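You operate a simulated robot arm through the tools that you are given. There is no shell and no other tool.

The job below is to be done with a simulated robot arm. You get a single attempt, and the scene is never put back.

Task
Tip the blue water from both jars on the drain board into the trough, then flush it.
Fine: each jar goes back upright on the drain board; run the tap through the trough for a few seconds with the plug pipe out, and shut it; spill nothing outside; the shut jar on the glass bench and the other valves stay. Set down upright: glass jar.

It is judged by the outcome, as a careful person would: the job done as asked, and still so three seconds after it is handed in. It fails if anything else is knocked over, pushed out of place, dropped, spilled or broken.

Robot
A 7-joint arm with a fingered hand, fixed in place. Base frame: the origin is on the floor under the middle of its stand, x ahead of it, y to its left, z up. Lengths are in mm, angles in rad, forces in N, time in s.
It reaches about 1023 mm from its shoulder. Its first joint turns from -2.897 to 2.897 rad. Payload 4 kg.
Tool frame: the origin (TCP) lies between the finger pads and is the grasp point; the fingertips stand 30 mm ahead of it; z points along the fingers, y is the line along which they close. The gripper opens to 104 mm; its body begins 35 mm behind the TCP. The gripper is a hand of 4 fingers: y runs from the thumb to the fingers, the wrist lies at [-15, -113, -190] in the tool frame, and closing takes about 1.5 s.
Orientation is that of the tool frame in the base frame, as a unit quaternion [x, y, z, w]. With the fingers straight down and the wrist toward the robot, the tool's x, y and z point along [0, 1, 0], [1, 0, 0] and [0, 0, -1] of the base frame.

Tools
- The arm moves only by the tool drive_tool. Its argument "increments" is a list of rows, each an object (a shift or turn left out is 0, a gripper value left out holds the last) with "fingers": the closure in counts, from 0 (fully open) to 255 (shut); "offset": the shift along the base's x, y, z in mm, a list of three; "rotation": the turn, a rotation vector about the base's x, y, z in rad, a list of three. In form: [{"fingers": fingers, "offset": [dx, dy, dz], "rotation": [wx, wy, wz]}, ...]. A call has 1 to 20 rows; each row is the pose to reach, as a shift and turn from the pose commanded when the call began. Each row takes 0.2 s and may step no farther than 50 mm and 0.15 rad from the row before; otherwise, or with a gripper value out of range, the whole call is refused. Where a pose cannot be reached the arm comes as near as it can. A force on the tool above 40 N (or 10 N above the force at the start of the call, whichever is more), or a blocked arm, ends the call early, and 0.2 s more pass. The fingers move at their own pace (about 153 mm/s each) and stop on an object; they squeeze with about 24 N. The grip force told is the motor's: it shows also when the fingers shut on nothing. Time passes only in rows, and 0.2 s behind the last, so rows that repeat a pose let the fingers close. The reply holds the time, the measured pose of the TCP, the force on the tool along the base axes, the opening and the grip force, in the units named above and with some noise, with the torque about the TCP (base axes, N m) and any sound that the robot's microphone picked up, and new pictures: "show" is both (left out), scene, wrist or none.
- Cameras (640 x 400 px; columns grow to the right, rows downward): "scene" is fixed at [54.4, -658.7, 1606.9]; the picture's right is [0.22, -0.97, 0.00], its down [-0.83, -0.19, -0.52] and it looks along [0.50, 0.12, -0.86] (base axes); focal length 310 px, centre (320, 200). "wrist" rides on the gripper at [61, -92, -130] in the tool frame; the picture's right is [-0.81, 0.28, -0.52], its down [-0.53, -0.71, 0.46] and it looks along [-0.24, 0.64, 0.72] (tool axes); focal length 275 px, centre (320, 200). There is no depth. A picture from a camera that has moved, and an enlarged one, comes with that camera's place and axes in the base frame and with its lens. The place of the scene camera against the robot may be out by one fixed shift of up to 18 mm in any direction.
- preshape(shape): the hand has 4 fingers and takes this shape, open, in about a second: jaw (thumb against the fingers, like two jaws); tri (thumb and two fingers); tip (a fingertip pinch); poke (one finger out to press); point (the index stretched); flat (the hand flat); cup (the hand cupped); fist (a fist). The gripper value then closes the fingers along that shape, each until it touches; the sizes above hold for jaw. It gives what a move gives, with no picture.
- enlarge(camera, box): a new picture of the part [left, top, right, bottom] of that camera's present view, enlarged. The clock stands still meanwhile.
- job_done(): hands the job in; it is judged then, once.

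Nothing tells you positions but the pictures and the camera data. Unless the task says otherwise, let go and move clear before handing in.

The tools are called after "Request:" by a JSON object that holds its "api" and its "payload". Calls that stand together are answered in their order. drive_tool: Moves the arm, as the interface text tells. Its arguments: {"type":"object","properties":{"increments":{"type":"array","items":{"type":"object","properties":{"fingers":{"type":"number"},"offset":{"type":"array","items":{"type":"number"}},"rotation":{"type":"array","items":{"type":"number"}}}}},"show":{"type":"string","enum":["both","scene","wrist","none"]}},"required":["increments"]} The other tools are called the same way: preshape (shape) gives the hand a shape; enlarge (camera, box) takes an enlarged picture of a part of a camera's view; job_done () hands the job in.

At the start:

```text
time: 0.0
eef_pos: [159.2, -449.6, 1200.3]
orientation: [0.707, 0.707, 0.0, 0.0]
contact_force: [0.3, 0.7, 0.1]
moment: [0.01, 0.02, 0.0]
opening: 103.8
finger_force: 0.0
shape: jaw
```

scene: 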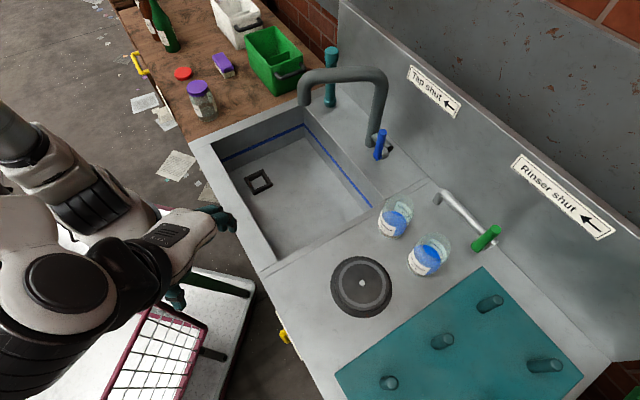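
wrist: 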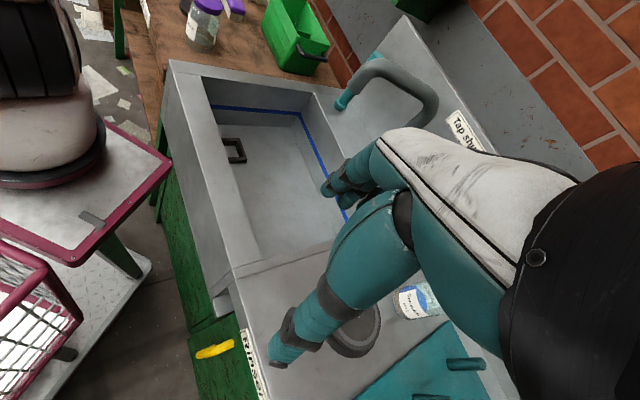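

I see a steel sink with a trough, a gooseneck tap with a blue lever, a rinser with a green lever, two jars with blue water near the trough's right edge, and a teal drain mat with pegs. I'll zoom in before moving anything.

Request:
{"api": "enlarge", "payload": {"camera": "scene", "box": [340, 160, 540, 285]}}

Request:
{"api": "enlarge", "payload": {"camera": "scene", "box": [200, 40, 460, 240]}}

Request:
{"api": "enlarge", "payload": {"camera": "scene", "box": [260, 230, 640, 400]}}

Request:
{"api": "enlarge", "payload": {"camera": "wrist", "box": [160, 30, 500, 400]}}

```text
3.20 times, centred on (440, 222) of scene
camera zoom: at [54.4, -658.7, 1606.9], right [0.22, -0.97, 0.0], down [-0.83, -0.19, -0.52], along [0.5, 0.12, -0.86], focal length 993 px, centre (-64, 128)
```

zoom: 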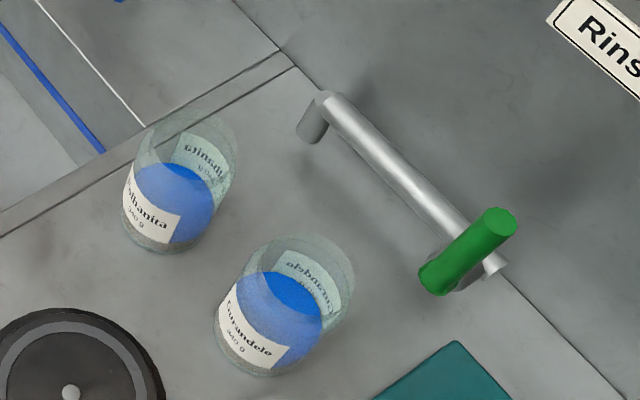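

```text
2.00 times, centred on (330, 140) of scene
camera zoom: at [54.4, -658.7, 1606.9], right [0.22, -0.97, 0.0], down [-0.83, -0.19, -0.52], along [0.5, 0.12, -0.86], focal length 621 px, centre (300, 320)
```

zoom: 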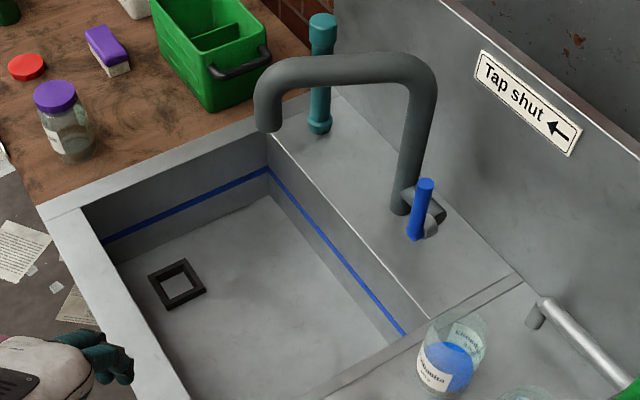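

```text
1.68 times, centred on (450, 315) of scene
camera zoom: at [54.4, -658.7, 1606.9], right [0.22, -0.97, 0.0], down [-0.83, -0.19, -0.52], along [0.5, 0.12, -0.86], focal length 523 px, centre (101, 6)
```

zoom: 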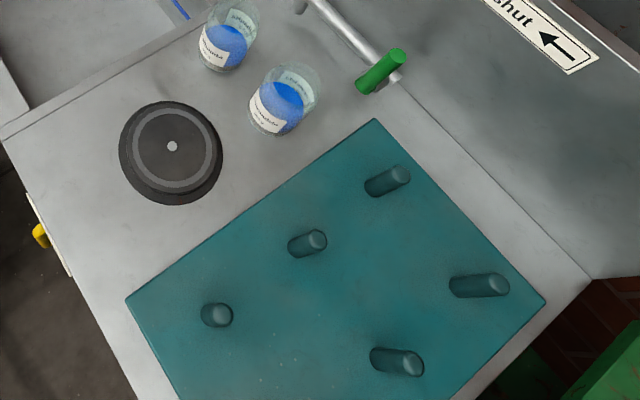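

```text
1.08 times, centred on (330, 215) of wrist (not enlarged: the box is as wide or as high as the picture)
camera zoom: at [66.4, -388.6, 1332.8], right [0.28, -0.81, 0.52], down [-0.71, -0.53, -0.46], along [0.64, -0.24, -0.72], focal length 298 px, centre (309, 184)
```

zoom: 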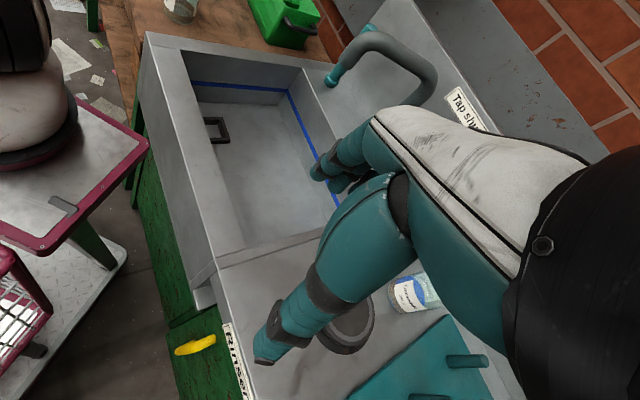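

Two open jars with blue water stand on the steel board at roughly (477,-765) and (384,-857), with the board top near z≈810. The plug pipe appears to be standing out behind the trough. I'll first turn the hand, high and clear, toward a side-grasp orientation to check reach and get a better view.

Request:
{"api": "drive_tool", "payload": {"increments": [{"fingers": 0, "rotation": [0, 0, 0.13]}, {"rotation": [0, 0, 0.26]}, {"rotation": [0, 0, 0.39]}, {"rotation": [0, 0, 0.5]}, {"rotation": [0, 0, 0.5]}], "show": "both"}}

```text
time: 1.2
eef_pos: [158.8, -451.2, 1200.4]
orientation: [0.509, 0.861, -0.001, 0.0]
contact_force: [0.1, 0.4, 0.4]
moment: [0.01, -0.05, -0.04]
opening: 103.3
finger_force: 0.2
shape: jaw
camera wrist: at [48.4, -440.3, 1332.8], right [0.63, -0.58, 0.52], down [-0.37, -0.81, -0.46], along [0.68, 0.1, -0.72], focal length 275 px, centre (320, 200)
```

scene: 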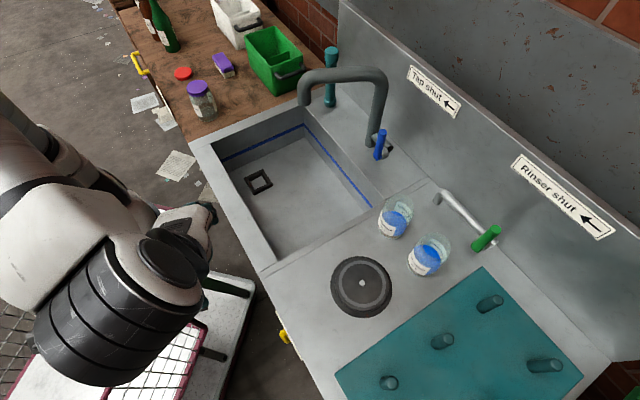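
wrist: 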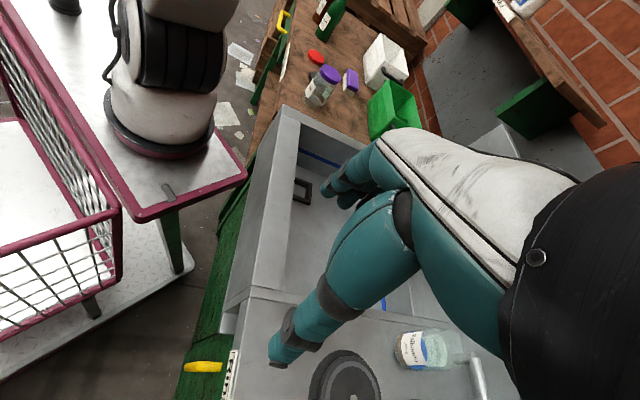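

The hand turned cleanly, and the tap lever and jars are visible. Next I'll tilt the fingers outward toward the board while staying high, to check that the side-grasp orientation is reachable.

Request:
{"api": "drive_tool", "payload": {"increments": [{"offset": [11, -13, 0], "rotation": [-0.123, -0.067, 0]}, {"offset": [22, -26, 0], "rotation": [-0.246, -0.134, 0]}, {"offset": [33, -39, 0], "rotation": [-0.369, -0.201, 0]}, {"offset": [44, -52, 0], "rotation": [-0.492, -0.268, 0]}, {"offset": [55, -65, 0], "rotation": [-0.615, -0.335, 0]}, {"offset": [66, -78, 0], "rotation": [-0.738, -0.402, 0]}, {"offset": [77, -91, 0], "rotation": [-0.861, -0.469, 0]}, {"offset": [88, -104, 0], "rotation": [-0.984, -0.536, 0]}, {"offset": [99, -117, 0], "rotation": [-1.107, -0.603, 0]}, {"offset": [110, -130, 0], "rotation": [-1.149, -0.627, 0]}, {"offset": [110, -130, 0], "rotation": [-1.149, -0.627, 0]}], "show": "both"}}

```text
time: 3.6
eef_pos: [268.9, -580.5, 1201.4]
orientation: [0.405, 0.682, -0.311, 0.523]
contact_force: [-0.1, 0.6, -0.7]
moment: [0.0, -0.01, -0.02]
opening: 104.0
finger_force: 0.1
shape: jaw
out of reach, approached as far as the arm can: row 6, 7
camera wrist: at [120.0, -500.0, 1177.0], right [0.1, 0.39, 0.92], down [-0.35, -0.85, 0.4], along [0.93, -0.36, 0.05], focal length 275 px, centre (320, 200)
```

scene: 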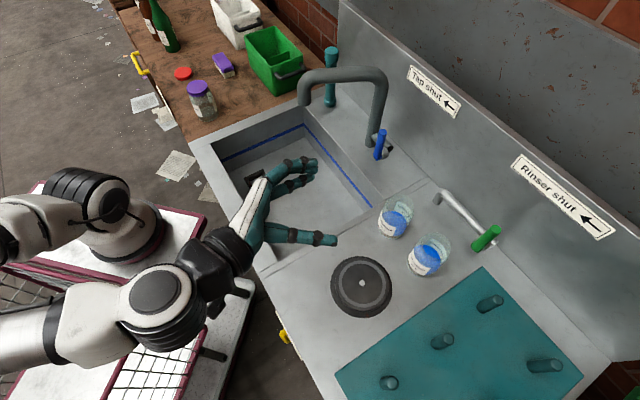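
wrist: 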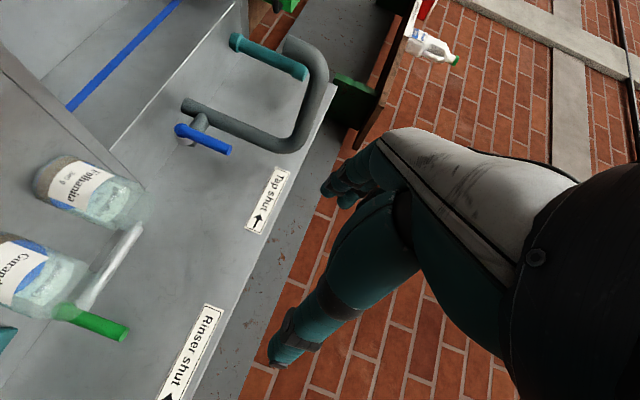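

The side-grasp orientation works. Triangulating both views puts the board top near z≈848, jar A at about (455,-757) with its rim near z≈957, and the upright blue lever at about (657,-689), z≈897–988. I'll come down to a standoff in front of jar A and refine from there.

Request:
{"api": "drive_tool", "payload": {"increments": [{"offset": [16, -6, -34]}, {"offset": [32, -13, -68]}, {"offset": [48, -19, -103]}, {"offset": [65, -26, -137]}, {"offset": [81, -32, -172]}, {"offset": [97, -38, -206]}, {"offset": [108, -42, -236]}, {"offset": [108, -42, -236]}], "show": "both"}}

```text
time: 5.4
eef_pos: [376.5, -622.7, 964.3]
orientation: [0.405, 0.682, -0.311, 0.523]
contact_force: [0.8, 0.9, -0.3]
moment: [-0.01, 0.04, 0.03]
opening: 104.0
finger_force: 0.0
shape: jaw
camera wrist: at [228.1, -541.3, 940.5], right [0.1, 0.39, 0.92], down [-0.35, -0.85, 0.4], along [0.93, -0.36, 0.05], focal length 275 px, centre (320, 200)
```

scene: 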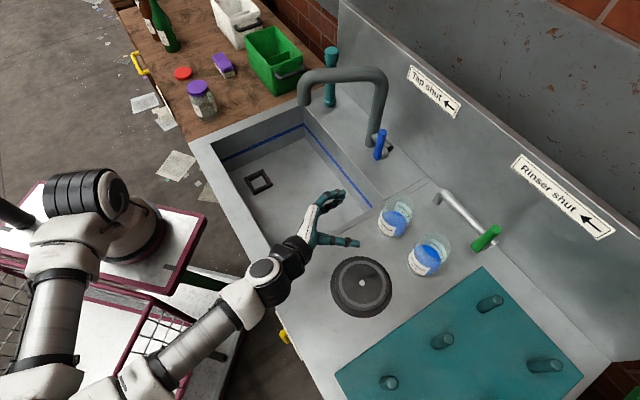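
wrist: 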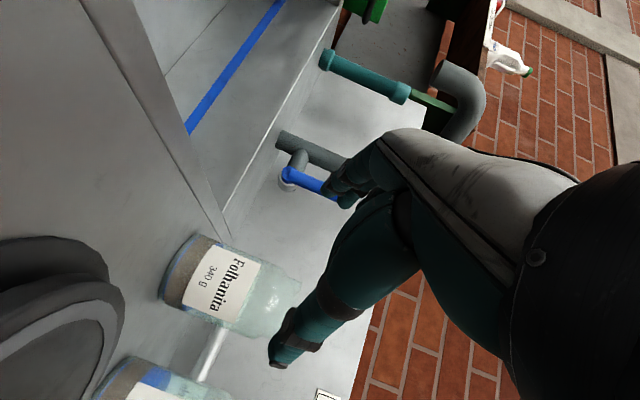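

Request:
{"api": "enlarge", "payload": {"camera": "wrist", "box": [60, 200, 380, 400]}}

Request:
{"api": "enlarge", "payload": {"camera": "scene", "box": [260, 170, 500, 320]}}

```text
2.00 times, centred on (220, 300) of wrist
camera zoom: at [228.1, -541.3, 940.5], right [0.1, 0.39, 0.92], down [-0.35, -0.85, 0.4], along [0.93, -0.36, 0.05], focal length 551 px, centre (520, 0)
```

zoom: 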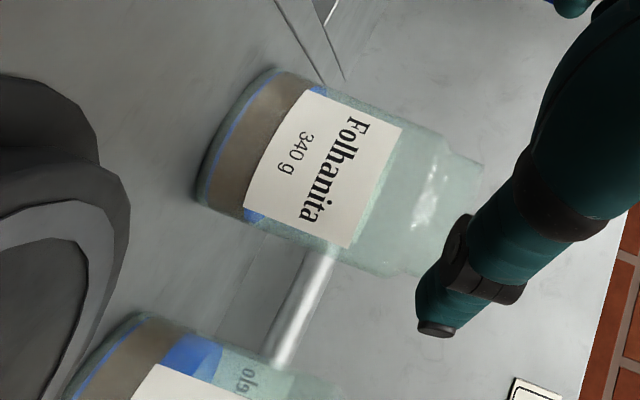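

```text
2.67 times, centred on (380, 245) of scene
camera zoom: at [54.4, -658.7, 1606.9], right [0.22, -0.97, 0.0], down [-0.83, -0.19, -0.52], along [0.5, 0.12, -0.86], focal length 828 px, centre (160, 80)
```

zoom: 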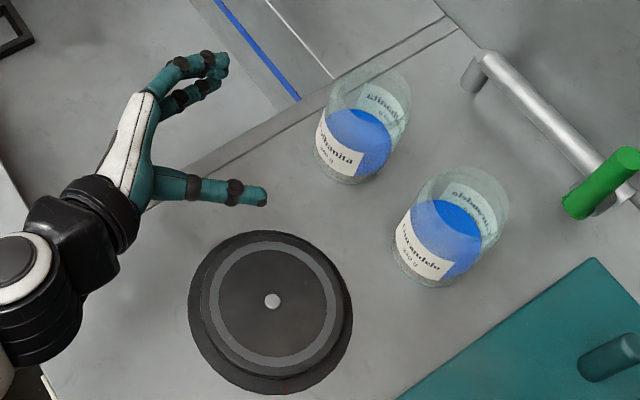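

Jar A sits at about (446,-750), with its base near z≈858 and rim near 967. The hand is already in line with it sideways, so I'll lower to mid-jar height and close half the distance, then check again.

Request:
{"api": "drive_tool", "payload": {"increments": [{"offset": [5, -9, -20]}, {"offset": [10, -18, -44]}, {"offset": [20, -36, -44]}, {"offset": [29, -53, -44]}, {"offset": [29, -53, -44]}], "show": "both"}}

Request:
{"api": "enlarge", "payload": {"camera": "scene", "box": [260, 150, 500, 300]}}

Request:
{"api": "enlarge", "payload": {"camera": "wrist", "box": [100, 200, 420, 400]}}

```text
time: 6.6
eef_pos: [406.2, -675.8, 929.3]
orientation: [0.405, 0.685, -0.311, 0.519]
contact_force: [0.2, 0.8, 0.1]
moment: [0.0, -0.02, -0.01]
opening: 103.8
finger_force: 0.1
shape: jaw
out of reach, approached as far as the arm can: row 2, 3, 4, 5
camera wrist: at [257.1, -594.1, 908.8], right [0.11, 0.38, 0.92], down [-0.35, -0.85, 0.4], along [0.93, -0.36, 0.04], focal length 275 px, centre (320, 200)
```

scene: 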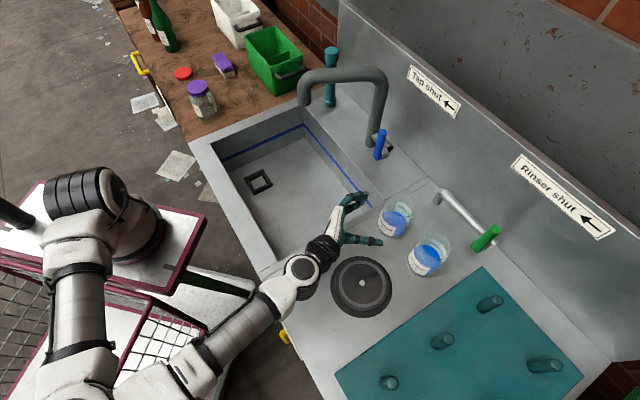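
wrist: 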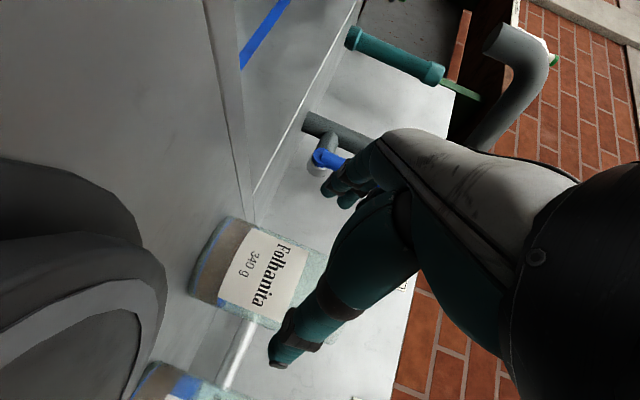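

```text
2.67 times, centred on (380, 225) of scene
camera zoom: at [54.4, -658.7, 1606.9], right [0.22, -0.97, 0.0], down [-0.83, -0.19, -0.52], along [0.5, 0.12, -0.86], focal length 828 px, centre (160, 133)
```

zoom: 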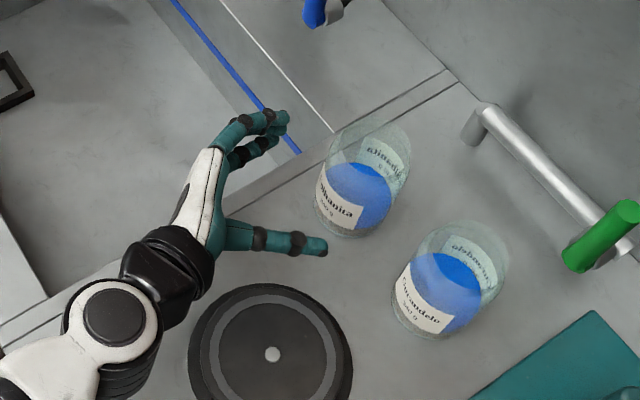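

```text
2.00 times, centred on (260, 300) of wrist
camera zoom: at [257.1, -594.1, 908.8], right [0.11, 0.38, 0.92], down [-0.35, -0.85, 0.4], along [0.93, -0.36, 0.04], focal length 551 px, centre (440, 0)
```

zoom: 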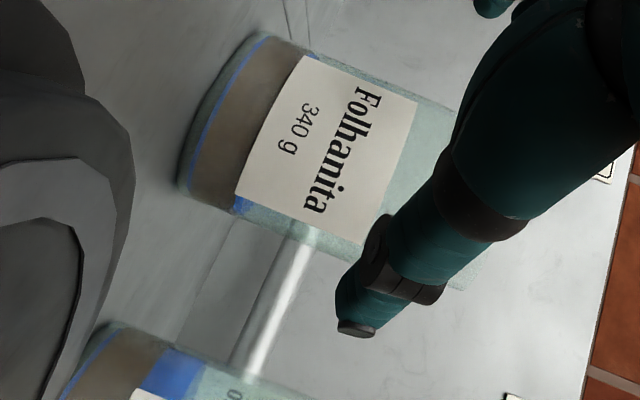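

At this azimuth the arm reports it's at its limit (z stuck near 929). Swinging the approach further clockwise should ease the wrist and also give the thumb more room from jar B, so I'll back off a little and rotate.

Request:
{"api": "drive_tool", "payload": {"increments": [{"offset": [8, 15, 20], "rotation": [0, 0, 0]}, {"offset": [14, 30, 20], "rotation": [0, 0, -0.11]}, {"offset": [20, 30, 15], "rotation": [0, 0, -0.22]}, {"offset": [22, 23, 8], "rotation": [0, 0, -0.323]}, {"offset": [22, 23, 0], "rotation": [0, 0, -0.323]}, {"offset": [22, 23, 0], "rotation": [0, 0, -0.323]}], "show": "both"}}

Request:
{"api": "enlarge", "payload": {"camera": "scene", "box": [260, 150, 500, 300]}}

Request:
{"api": "enlarge", "payload": {"camera": "wrist", "box": [100, 150, 420, 350]}}

```text
time: 8.0
eef_pos: [426.8, -650.9, 931.1]
orientation: [0.509, 0.608, -0.391, 0.467]
contact_force: [0.6, -0.2, 1.2]
moment: [-0.01, 0.0, 0.04]
opening: 104.1
finger_force: 0.2
shape: jaw
camera wrist: at [311.9, -527.5, 907.4], right [0.22, 0.33, 0.92], down [-0.6, -0.69, 0.4], along [0.77, -0.64, 0.05], focal length 275 px, centre (320, 200)
```

scene: 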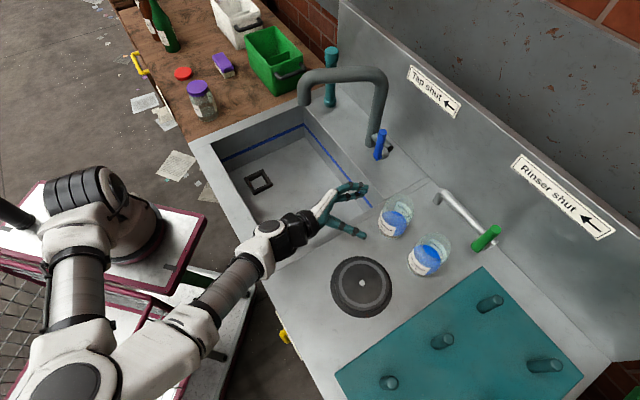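
wrist: 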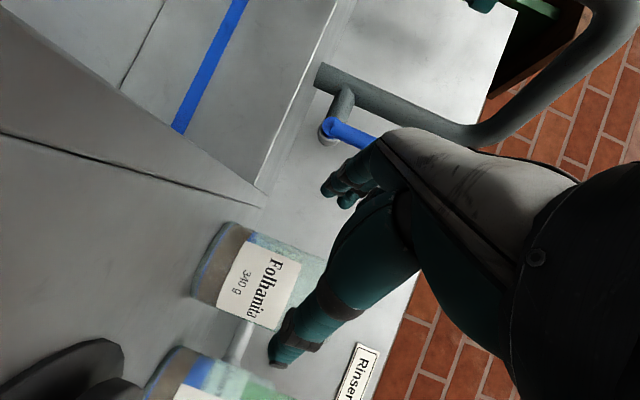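

```text
2.67 times, centred on (380, 225) of scene
camera zoom: at [54.4, -658.7, 1606.9], right [0.22, -0.97, 0.0], down [-0.83, -0.19, -0.52], along [0.5, 0.12, -0.86], focal length 828 px, centre (160, 133)
```

zoom: 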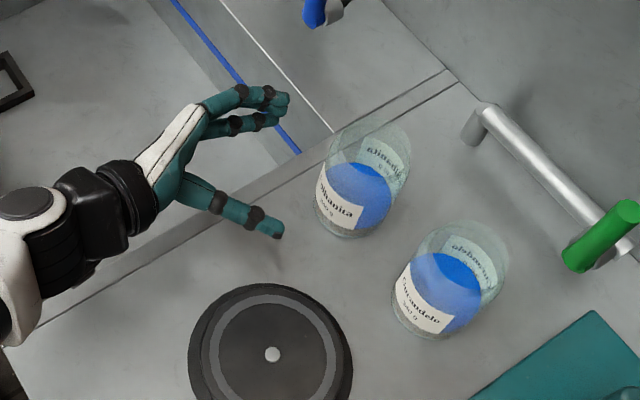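

```text
2.00 times, centred on (260, 250) of wrist
camera zoom: at [311.9, -527.5, 907.4], right [0.22, 0.33, 0.92], down [-0.6, -0.69, 0.4], along [0.77, -0.64, 0.05], focal length 551 px, centre (440, 100)
```

zoom: 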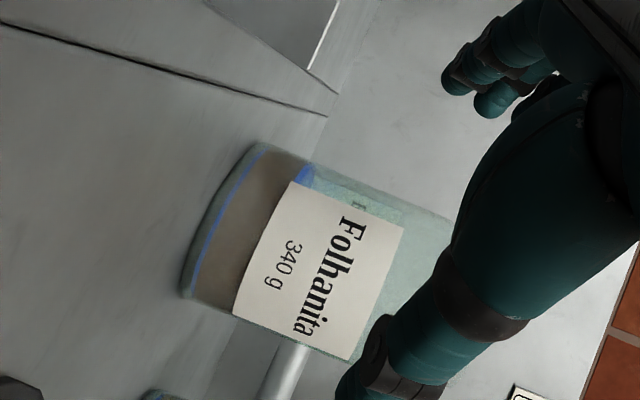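

A second baseline now puts jar A at about (451,-760) with the board at z≈847, and no reach warning came up at this heading. I'll line up laterally, lower to about z≈912, and advance partway.

Request:
{"api": "drive_tool", "payload": {"increments": [{"offset": [4, 1, -10]}, {"offset": [5, 0, -19]}, {"offset": [8, -18, -19]}, {"offset": [11, -38, -19]}, {"offset": [13, -50, -19]}, {"offset": [13, -50, -19]}], "show": "both"}}

Request:
{"api": "enlarge", "payload": {"camera": "scene", "box": [300, 150, 500, 275]}}

Request:
{"api": "enlarge", "payload": {"camera": "wrist", "box": [140, 150, 460, 350]}}

```text
time: 9.4
eef_pos: [440.3, -701.4, 910.8]
orientation: [0.509, 0.609, -0.391, 0.467]
contact_force: [0.0, 0.6, -0.6]
moment: [0.01, 0.0, -0.01]
opening: 104.0
finger_force: 0.0
shape: jaw
camera wrist: at [325.1, -578.0, 888.0], right [0.22, 0.33, 0.92], down [-0.6, -0.69, 0.4], along [0.77, -0.64, 0.05], focal length 275 px, centre (320, 200)
```

scene: 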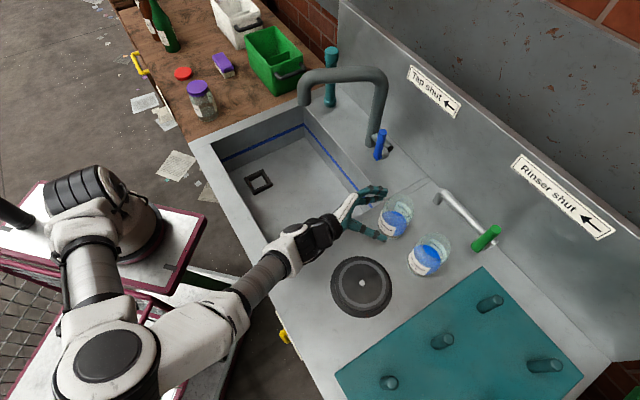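
wrist: 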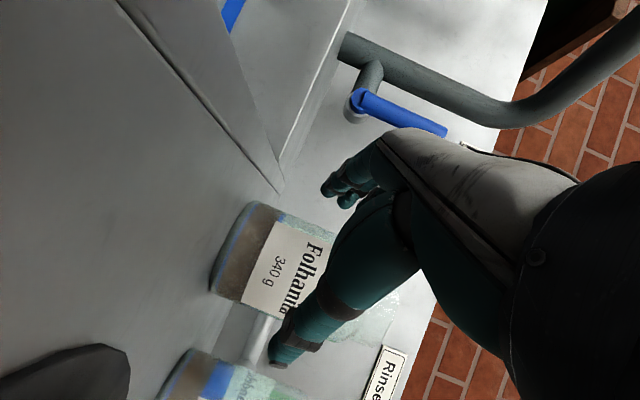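

```text
3.20 times, centred on (400, 212) of scene
camera zoom: at [54.4, -658.7, 1606.9], right [0.22, -0.97, 0.0], down [-0.83, -0.19, -0.52], along [0.5, 0.12, -0.86], focal length 993 px, centre (64, 160)
```

zoom: 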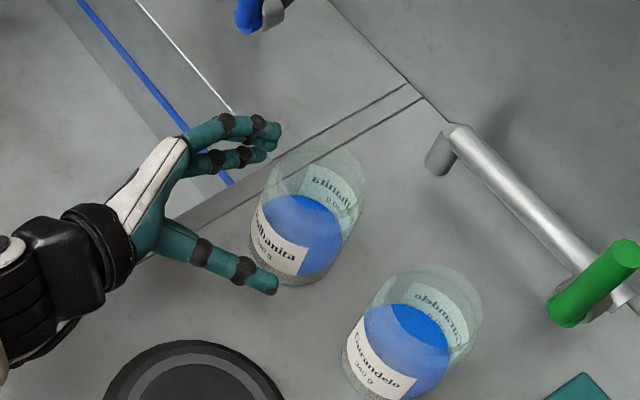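

```text
2.00 times, centred on (300, 250) of wrist
camera zoom: at [325.1, -578.0, 888.0], right [0.22, 0.33, 0.92], down [-0.6, -0.69, 0.4], along [0.77, -0.64, 0.05], focal length 551 px, centre (360, 100)
```

zoom: 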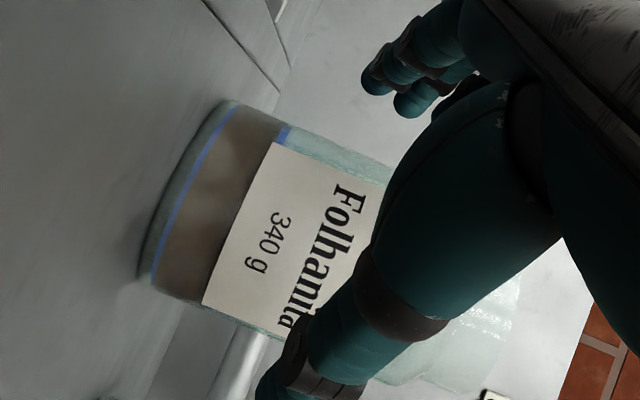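

Jar A is confirmed at about (452,-760), and the hand is within 1–2 mm of its centerline. I'll ease forward so the jar is between thumb and fingers, then check before closing.

Request:
{"api": "drive_tool", "payload": {"increments": [{"offset": [2, -10, 0]}, {"offset": [4, -20, 0]}, {"offset": [6, -30, 0]}, {"offset": [7, -36, 0]}, {"offset": [8, -40, 0]}, {"offset": [8, -40, 0]}], "show": "both"}}

Request:
{"api": "enlarge", "payload": {"camera": "scene", "box": [320, 150, 480, 250]}}

Request:
{"api": "enlarge", "payload": {"camera": "wrist", "box": [140, 150, 460, 350]}}

```text
time: 10.8
eef_pos: [447.6, -740.9, 911.3]
orientation: [0.51, 0.608, -0.391, 0.467]
contact_force: [0.4, -0.2, 0.5]
moment: [-0.02, -0.05, -0.01]
opening: 103.8
finger_force: 0.1
shape: jaw
camera wrist: at [333.0, -618.0, 887.9], right [0.22, 0.33, 0.92], down [-0.6, -0.69, 0.4], along [0.77, -0.64, 0.05], focal length 275 px, centre (320, 200)
```

scene: 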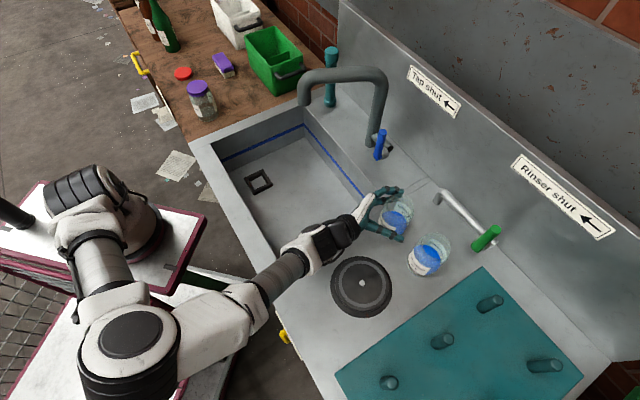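
wrist: 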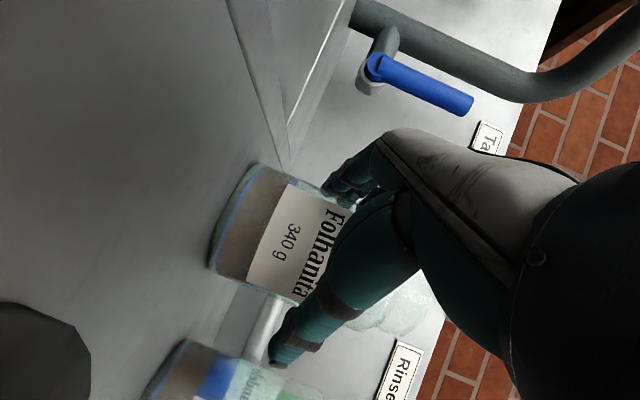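

```text
4.00 times, centred on (400, 200) of scene
camera zoom: at [54.4, -658.7, 1606.9], right [0.22, -0.97, 0.0], down [-0.83, -0.19, -0.52], along [0.5, 0.12, -0.86], focal length 1242 px, centre (0, 200)
```

zoom: 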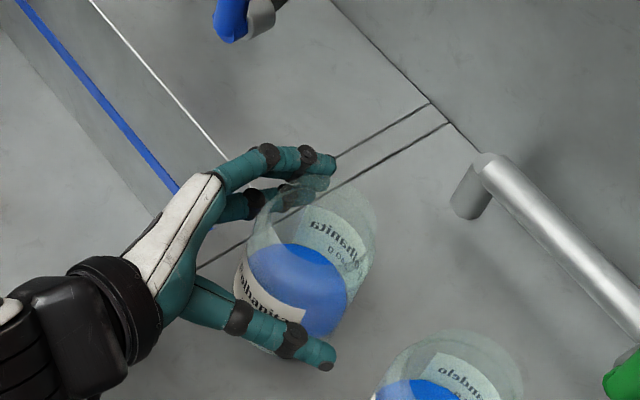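

```text
2.00 times, centred on (300, 250) of wrist
camera zoom: at [333.0, -618.0, 887.9], right [0.22, 0.33, 0.92], down [-0.6, -0.69, 0.4], along [0.77, -0.64, 0.05], focal length 551 px, centre (360, 100)
```

zoom: 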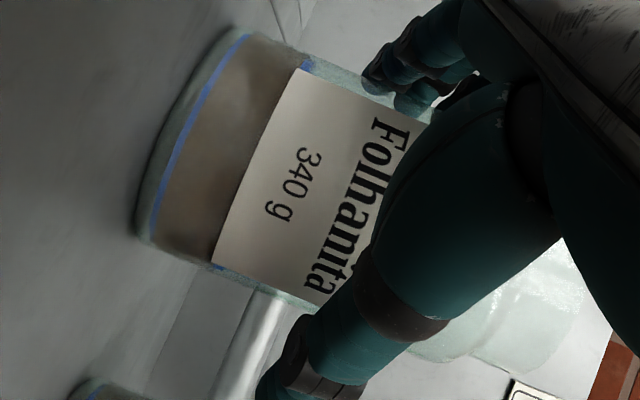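

The jar is between thumb and fingers with palm clearance remaining. I'll nudge 6 mm deeper and close the hand.

Request:
{"api": "drive_tool", "payload": {"increments": [{"offset": [1, -6, 0], "fingers": 0}, {"offset": [1, -6, 0], "fingers": 80}, {"offset": [1, -6, 0], "fingers": 120}, {"offset": [1, -6, 0], "fingers": 160}, {"offset": [1, -6, 0], "fingers": 200}, {"offset": [1, -6, 0], "fingers": 255}, {"offset": [1, -6, 0], "fingers": 255}, {"offset": [1, -6, 0], "fingers": 255}, {"offset": [1, -6, 0], "fingers": 255}, {"offset": [1, -6, 0], "fingers": 255}], "show": "both"}}

Request:
{"api": "enlarge", "payload": {"camera": "scene", "box": [320, 150, 480, 250]}}

Request:
{"api": "enlarge", "payload": {"camera": "wrist", "box": [140, 150, 460, 350]}}

```text
time: 13.0
eef_pos: [449.6, -748.0, 912.8]
orientation: [0.509, 0.608, -0.391, 0.467]
contact_force: [-0.4, -1.3, 0.2]
moment: [-0.04, 0.03, 0.01]
opening: 57.5
finger_force: 23.8
shape: jaw
camera wrist: at [334.0, -623.9, 888.1], right [0.22, 0.33, 0.92], down [-0.6, -0.69, 0.4], along [0.77, -0.64, 0.05], focal length 275 px, centre (320, 200)
```

scene: 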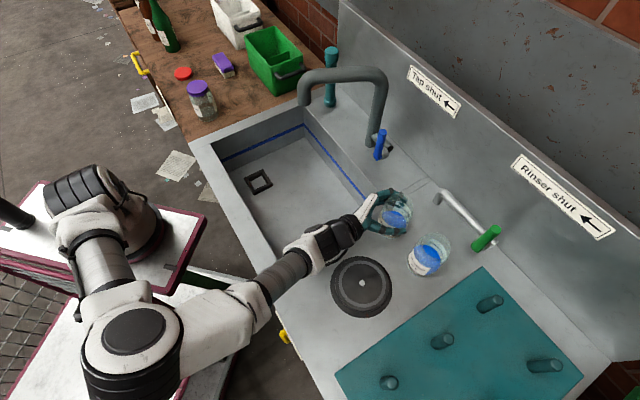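
wrist: 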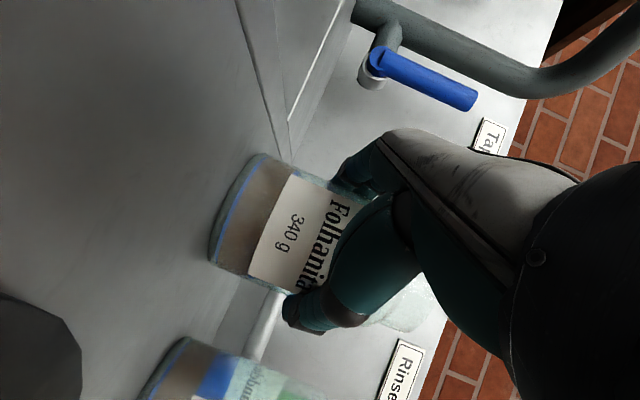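

```text
4.00 times, centred on (400, 200) of scene
camera zoom: at [54.4, -658.7, 1606.9], right [0.22, -0.97, 0.0], down [-0.83, -0.19, -0.52], along [0.5, 0.12, -0.86], focal length 1242 px, centre (0, 200)
```

zoom: 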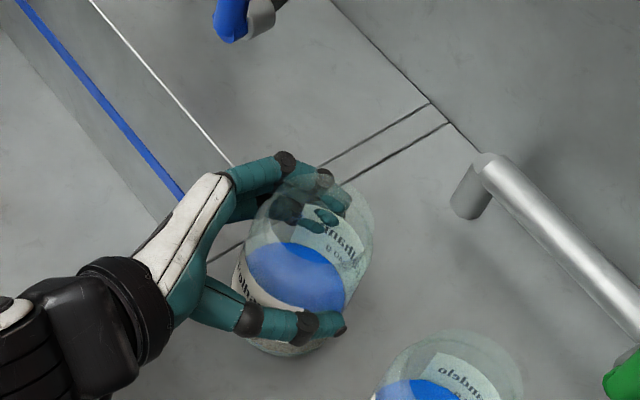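

```text
2.00 times, centred on (300, 250) of wrist
camera zoom: at [334.0, -623.9, 888.1], right [0.22, 0.33, 0.92], down [-0.6, -0.69, 0.4], along [0.77, -0.64, 0.05], focal length 551 px, centre (360, 100)
```

zoom: 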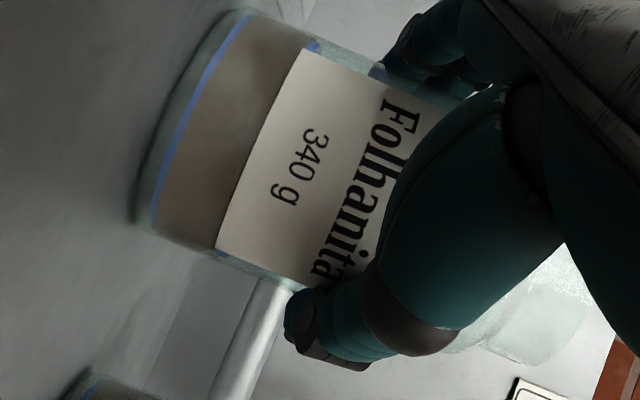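

The fingers have wrapped jar A with about 24 N and it still stands upright. I'll lift slowly and check that it's held.

Request:
{"api": "drive_tool", "payload": {"increments": [{"offset": [0, 0, 5], "fingers": 255}, {"offset": [0, 0, 15]}, {"offset": [0, 0, 30]}, {"offset": [0, 0, 45]}, {"offset": [0, 0, 60]}, {"offset": [0, 0, 60]}], "show": "both"}}

Request:
{"api": "enlarge", "payload": {"camera": "scene", "box": [320, 150, 480, 250]}}

```text
time: 14.4
eef_pos: [448.9, -746.6, 971.7]
orientation: [0.509, 0.609, -0.391, 0.466]
contact_force: [0.4, 0.3, -2.8]
moment: [0.03, 0.0, 0.0]
opening: 57.4
finger_force: 23.9
shape: jaw
camera wrist: at [333.9, -623.9, 947.8], right [0.22, 0.33, 0.92], down [-0.6, -0.69, 0.4], along [0.77, -0.64, 0.05], focal length 275 px, centre (320, 200)
```

scene: 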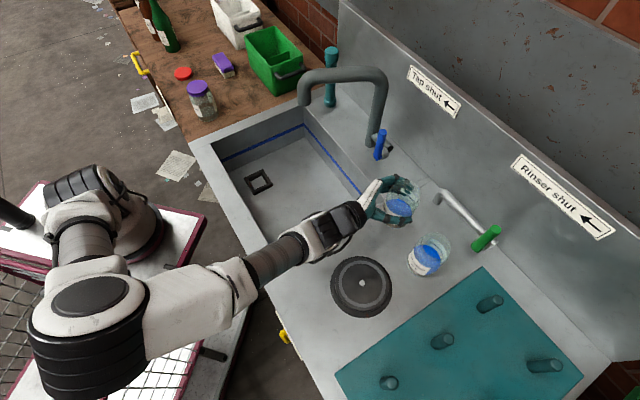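
wrist: 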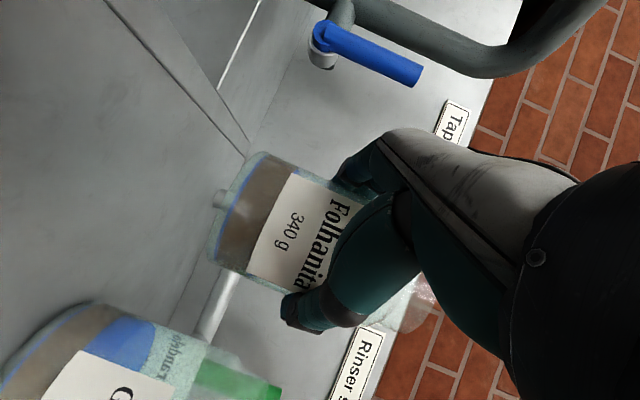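

```text
4.00 times, centred on (400, 200) of scene
camera zoom: at [54.4, -658.7, 1606.9], right [0.22, -0.97, 0.0], down [-0.83, -0.19, -0.52], along [0.5, 0.12, -0.86], focal length 1242 px, centre (0, 200)
```

zoom: 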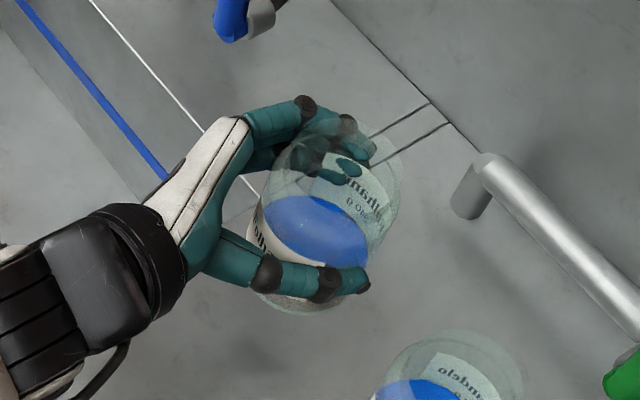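

Jar A is lifted and steady, weighing about 0.3 kg. I'll carry it level and slowly over the trough, toward about (507,-468), well away from the spout and walls.

Request:
{"api": "drive_tool", "payload": {"increments": [{"offset": [2, 9, 0], "rotation": [0, 0, 0.01]}, {"offset": [5, 25, 0], "rotation": [0, 0, 0.03]}, {"offset": [10, 48, 0], "rotation": [0, 0, 0.05]}, {"offset": [15, 73, 0], "rotation": [0, 0, 0.08]}, {"offset": [20, 98, 0], "rotation": [0, 0, 0.105]}, {"offset": [25, 123, 0], "rotation": [0, 0, 0.13]}, {"offset": [31, 148, 0], "rotation": [0, 0, 0.16]}, {"offset": [36, 173, 0], "rotation": [0, 0, 0.185]}, {"offset": [41, 198, 0], "rotation": [0, 0, 0.21]}, {"offset": [46, 223, 0], "rotation": [0, 0, 0.24]}, {"offset": [51, 248, 0], "rotation": [0, 0, 0.265]}, {"offset": [55, 268, 0], "rotation": [0, 0, 0.285]}, {"offset": [58, 278, 0], "rotation": [0, 0, 0.3]}, {"offset": [58, 279, 0], "rotation": [0, 0, 0.3]}], "show": "both"}}

Request:
{"api": "enlarge", "payload": {"camera": "scene", "box": [220, 100, 420, 225]}}

```text
time: 17.4
eef_pos: [515.2, -511.0, 971.5]
orientation: [0.412, 0.678, -0.316, 0.52]
contact_force: [0.1, -0.3, -3.3]
moment: [0.02, 0.02, -0.04]
opening: 57.4
finger_force: 24.3
shape: jaw
out of reach, approached as far as the arm can: row 11, 12, 13, 14
camera wrist: at [367.7, -426.8, 947.3], right [0.11, 0.38, 0.92], down [-0.37, -0.84, 0.4], along [0.92, -0.38, 0.05], focal length 275 px, centre (320, 200)
```

scene: 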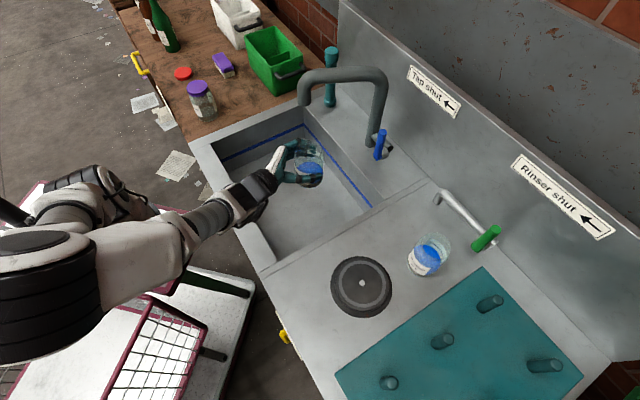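
wrist: 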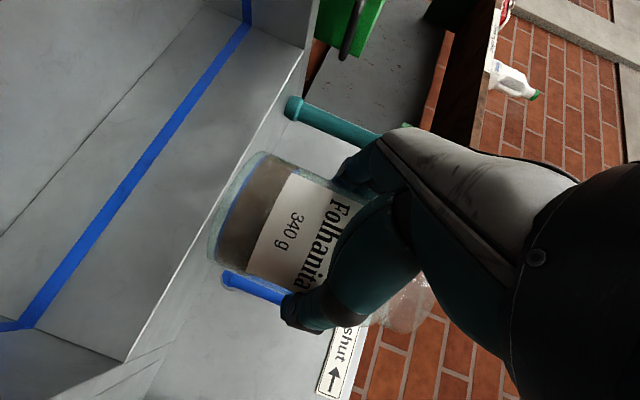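

```text
3.20 times, centred on (320, 162) of scene
camera zoom: at [54.4, -658.7, 1606.9], right [0.22, -0.97, 0.0], down [-0.83, -0.19, -0.52], along [0.5, 0.12, -0.86], focal length 993 px, centre (320, 320)
```

zoom: 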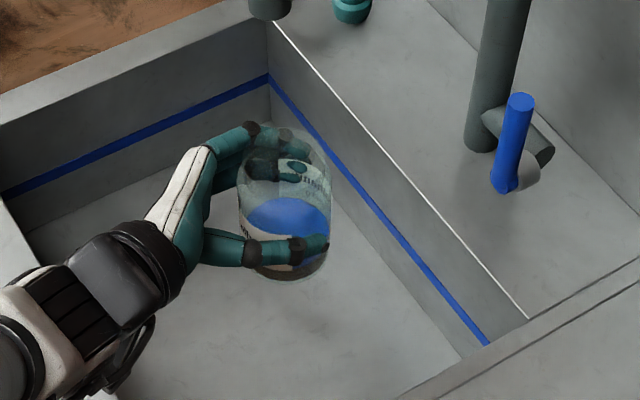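

Jar A is now over the trough at about (515,-511), with at least 140 mm to every wall. I'll start tipping it to the left with a small, non-spilling tilt to check that the arm can roll this way.

Request:
{"api": "drive_tool", "payload": {"increments": [{"rotation": [-0.055, 0.107, 0]}, {"rotation": [-0.11, 0.213, 0]}, {"rotation": [-0.166, 0.32, 0]}, {"rotation": [-0.23, 0.444, 0]}, {"rotation": [-0.23, 0.444, 0]}], "show": "scene"}}

Request:
{"api": "enlarge", "payload": {"camera": "scene", "box": [220, 100, 420, 225]}}

```text
time: 18.6
eef_pos: [516.2, -515.9, 973.1]
orientation: [0.27, 0.736, -0.475, 0.4]
contact_force: [0.0, 0.9, -3.2]
moment: [0.02, -0.04, -0.03]
opening: 57.0
finger_force: 24.0
shape: jaw
out of reach, approached as far as the arm can: row 2, 3, 4, 5
```

scene: 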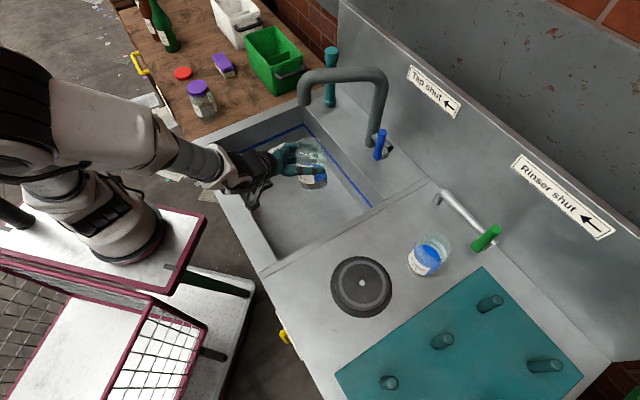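

```text
3.20 times, centred on (320, 162) of scene
camera zoom: at [54.4, -658.7, 1606.9], right [0.22, -0.97, 0.0], down [-0.83, -0.19, -0.52], along [0.5, 0.12, -0.86], focal length 993 px, centre (320, 320)
```

zoom: 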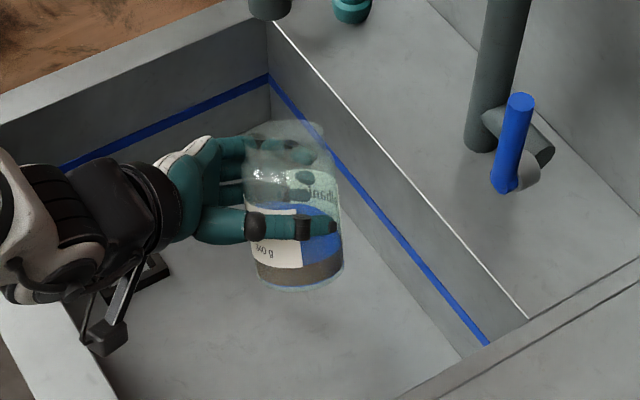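

The tilt works: the jar is about 29° over toward the left, still holding its water and well inside the trough. I'll keep rolling over the trough in stages.

Request:
{"api": "drive_tool", "payload": {"increments": [{"rotation": [-0.055, 0.107, 0], "offset": [0, 0, -5]}, {"rotation": [-0.11, 0.213, 0], "offset": [0, 0, -10]}, {"rotation": [-0.166, 0.32, 0], "offset": [0, 0, -15]}, {"rotation": [-0.23, 0.444, 0], "offset": [0, 0, -20]}, {"rotation": [-0.23, 0.444, 0], "offset": [0, 0, -20]}], "show": "both"}}

Request:
{"api": "enlarge", "payload": {"camera": "scene", "box": [220, 100, 420, 225]}}

```text
time: 19.8
eef_pos: [518.6, -519.0, 952.4]
orientation: [0.112, 0.746, -0.604, 0.257]
contact_force: [0.6, 1.1, -2.8]
moment: [0.0, -0.05, -0.01]
opening: 57.0
finger_force: 23.8
shape: jaw
out of reach, approached as far as the arm can: row 3
camera wrist: at [390.1, -424.5, 1018.2], right [0.68, 0.68, 0.26], down [0.22, -0.54, 0.81], along [0.69, -0.5, -0.52], focal length 275 px, centre (320, 200)
```

scene: 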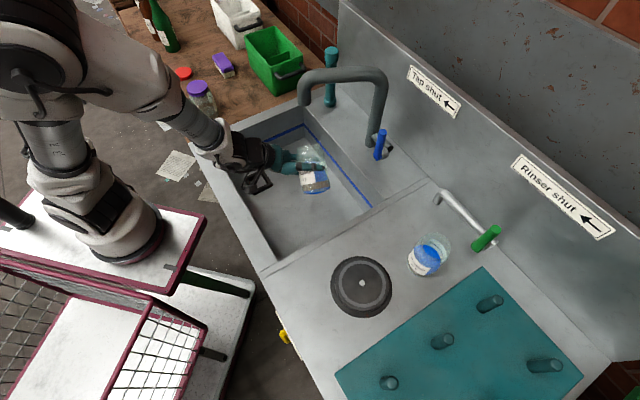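
wrist: 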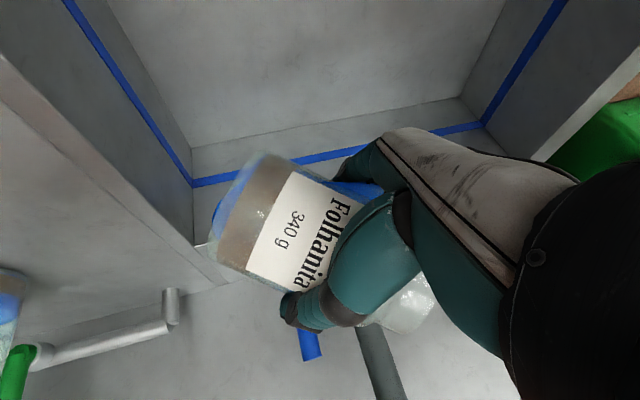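

```text
3.20 times, centred on (320, 162) of scene
camera zoom: at [54.4, -658.7, 1606.9], right [0.22, -0.97, 0.0], down [-0.83, -0.19, -0.52], along [0.5, 0.12, -0.86], focal length 993 px, centre (320, 320)
```

zoom: 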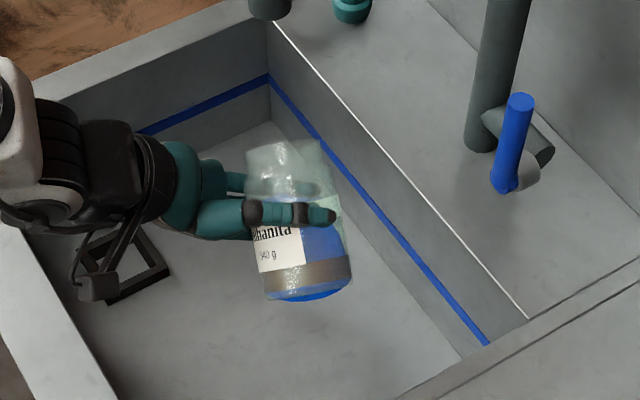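

The jar is at roughly 57° with its mouth well inside the trough. I'll continue slowly through the pouring angle while lowering slightly to limit splash.

Request:
{"api": "drive_tool", "payload": {"increments": [{"rotation": [-0.03, 0.058, 0], "offset": [0, 0, -5]}, {"rotation": [-0.06, 0.116, 0], "offset": [0, 0, -10]}, {"rotation": [-0.09, 0.173, 0], "offset": [0, 0, -15]}, {"rotation": [-0.12, 0.231, 0], "offset": [0, 0, -20]}, {"rotation": [-0.15, 0.29, 0], "offset": [0, 0, -25]}, {"rotation": [-0.18, 0.347, 0], "offset": [0, 0, -30]}, {"rotation": [-0.21, 0.405, 0], "offset": [0, 0, -30]}, {"rotation": [-0.24, 0.463, 0], "offset": [0, 0, -30]}], "show": "both"}}

Request:
{"api": "enlarge", "payload": {"camera": "scene", "box": [220, 100, 420, 225]}}

```text
time: 21.6
eef_pos: [515.4, -520.0, 945.7]
orientation: [0.051, 0.737, -0.642, 0.206]
contact_force: [0.1, 0.6, -2.6]
moment: [0.02, -0.03, -0.01]
opening: 56.9
finger_force: 23.7
shape: jaw
out of reach, approached as far as the arm can: row 3, 4, 5, 6, 7, 8
camera wrist: at [397.4, -420.8, 1021.7], right [0.71, 0.7, 0.09], down [0.35, -0.46, 0.81], along [0.61, -0.55, -0.57], focal length 275 px, centre (320, 200)
```

scene: 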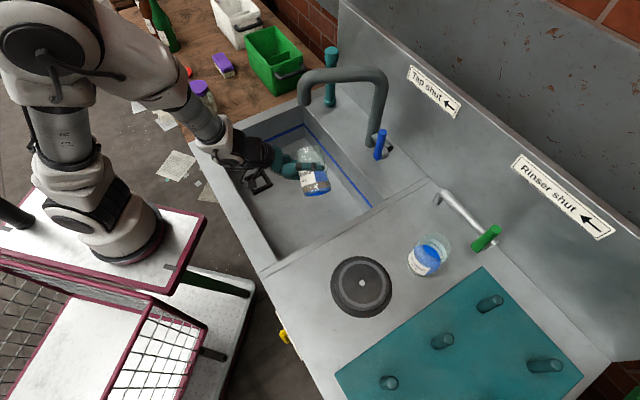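
wrist: 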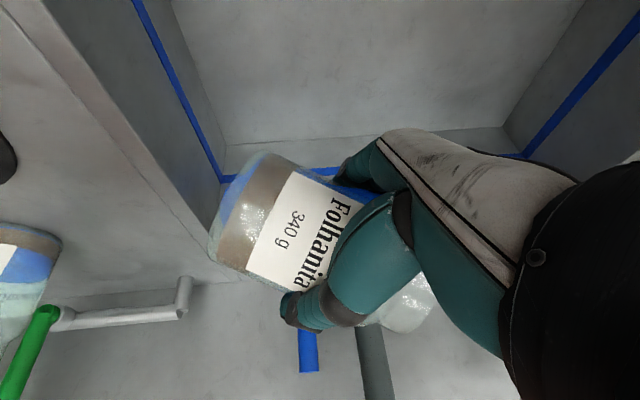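

```text
3.20 times, centred on (320, 162) of scene
camera zoom: at [54.4, -658.7, 1606.9], right [0.22, -0.97, 0.0], down [-0.83, -0.19, -0.52], along [0.5, 0.12, -0.86], focal length 993 px, centre (320, 320)
```

zoom: 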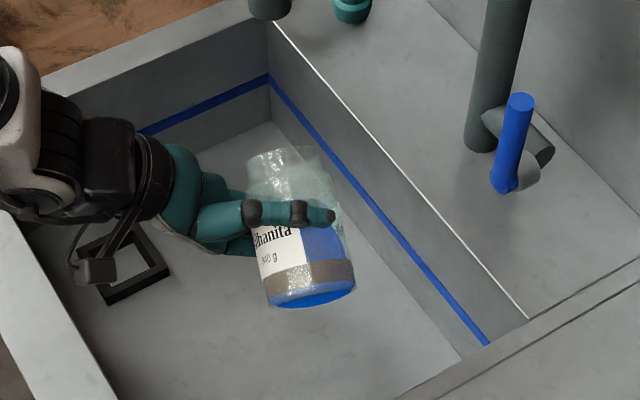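

The arm hit a wrist limit at about 68° of left tilt with no water out yet. Instead I'll roll the jar back upright over the trough and tip it forward, mouth away from the robot, which moves the wrist toward a comfortable pose.

Request:
{"api": "drive_tool", "payload": {"increments": [{"rotation": [0.066, -0.125, 0], "offset": [0, 1, 3]}, {"rotation": [0.132, -0.25, 0], "offset": [0, 2, 6]}, {"rotation": [0.198, -0.375, 0], "offset": [0, 3, 10]}, {"rotation": [0.264, -0.5, 0], "offset": [0, 4, 13]}, {"rotation": [0.33, -0.625, 0], "offset": [0, 5, 16]}, {"rotation": [0.396, -0.75, 0], "offset": [0, 6, 20]}, {"rotation": [0.462, -0.873, 0], "offset": [0, 7, 23]}, {"rotation": [0.515, -0.972, 0], "offset": [0, 8, 26]}, {"rotation": [0.553, -1.043, 0], "offset": [0, 9, 26]}, {"rotation": [0.553, -1.043, 0], "offset": [0, 9, 26]}], "show": "scene"}}

Request:
{"api": "enlarge", "payload": {"camera": "scene", "box": [220, 100, 420, 225]}}

```text
time: 23.8
eef_pos: [514.1, -511.4, 971.6]
orientation: [0.413, 0.679, -0.315, 0.519]
contact_force: [0.4, 1.1, -2.8]
moment: [0.0, -0.02, 0.02]
opening: 56.7
finger_force: 23.8
shape: jaw
out of reach, approached as far as the arm can: row 2, 3, 4, 5
```

scene: 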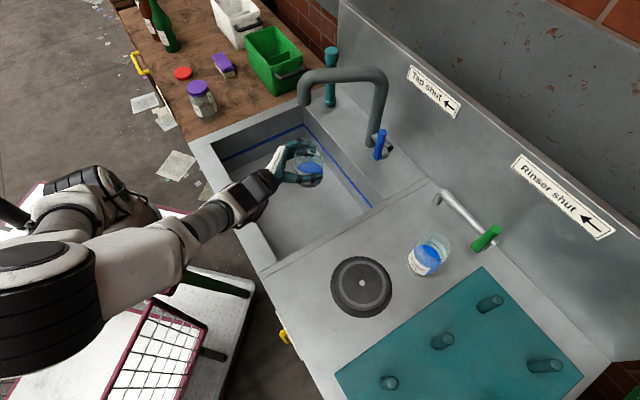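

```text
3.20 times, centred on (320, 162) of scene
camera zoom: at [54.4, -658.7, 1606.9], right [0.22, -0.97, 0.0], down [-0.83, -0.19, -0.52], along [0.5, 0.12, -0.86], focal length 993 px, centre (320, 320)
```

zoom: 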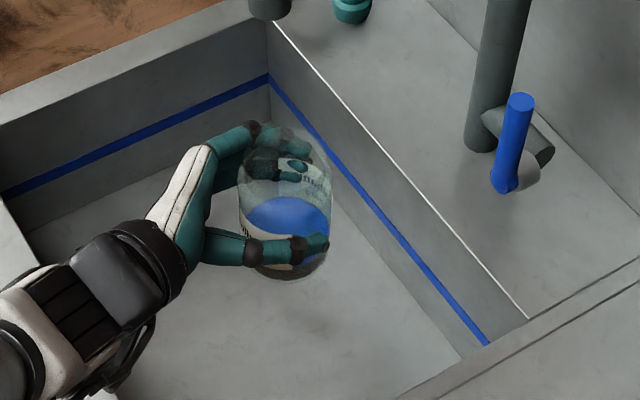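

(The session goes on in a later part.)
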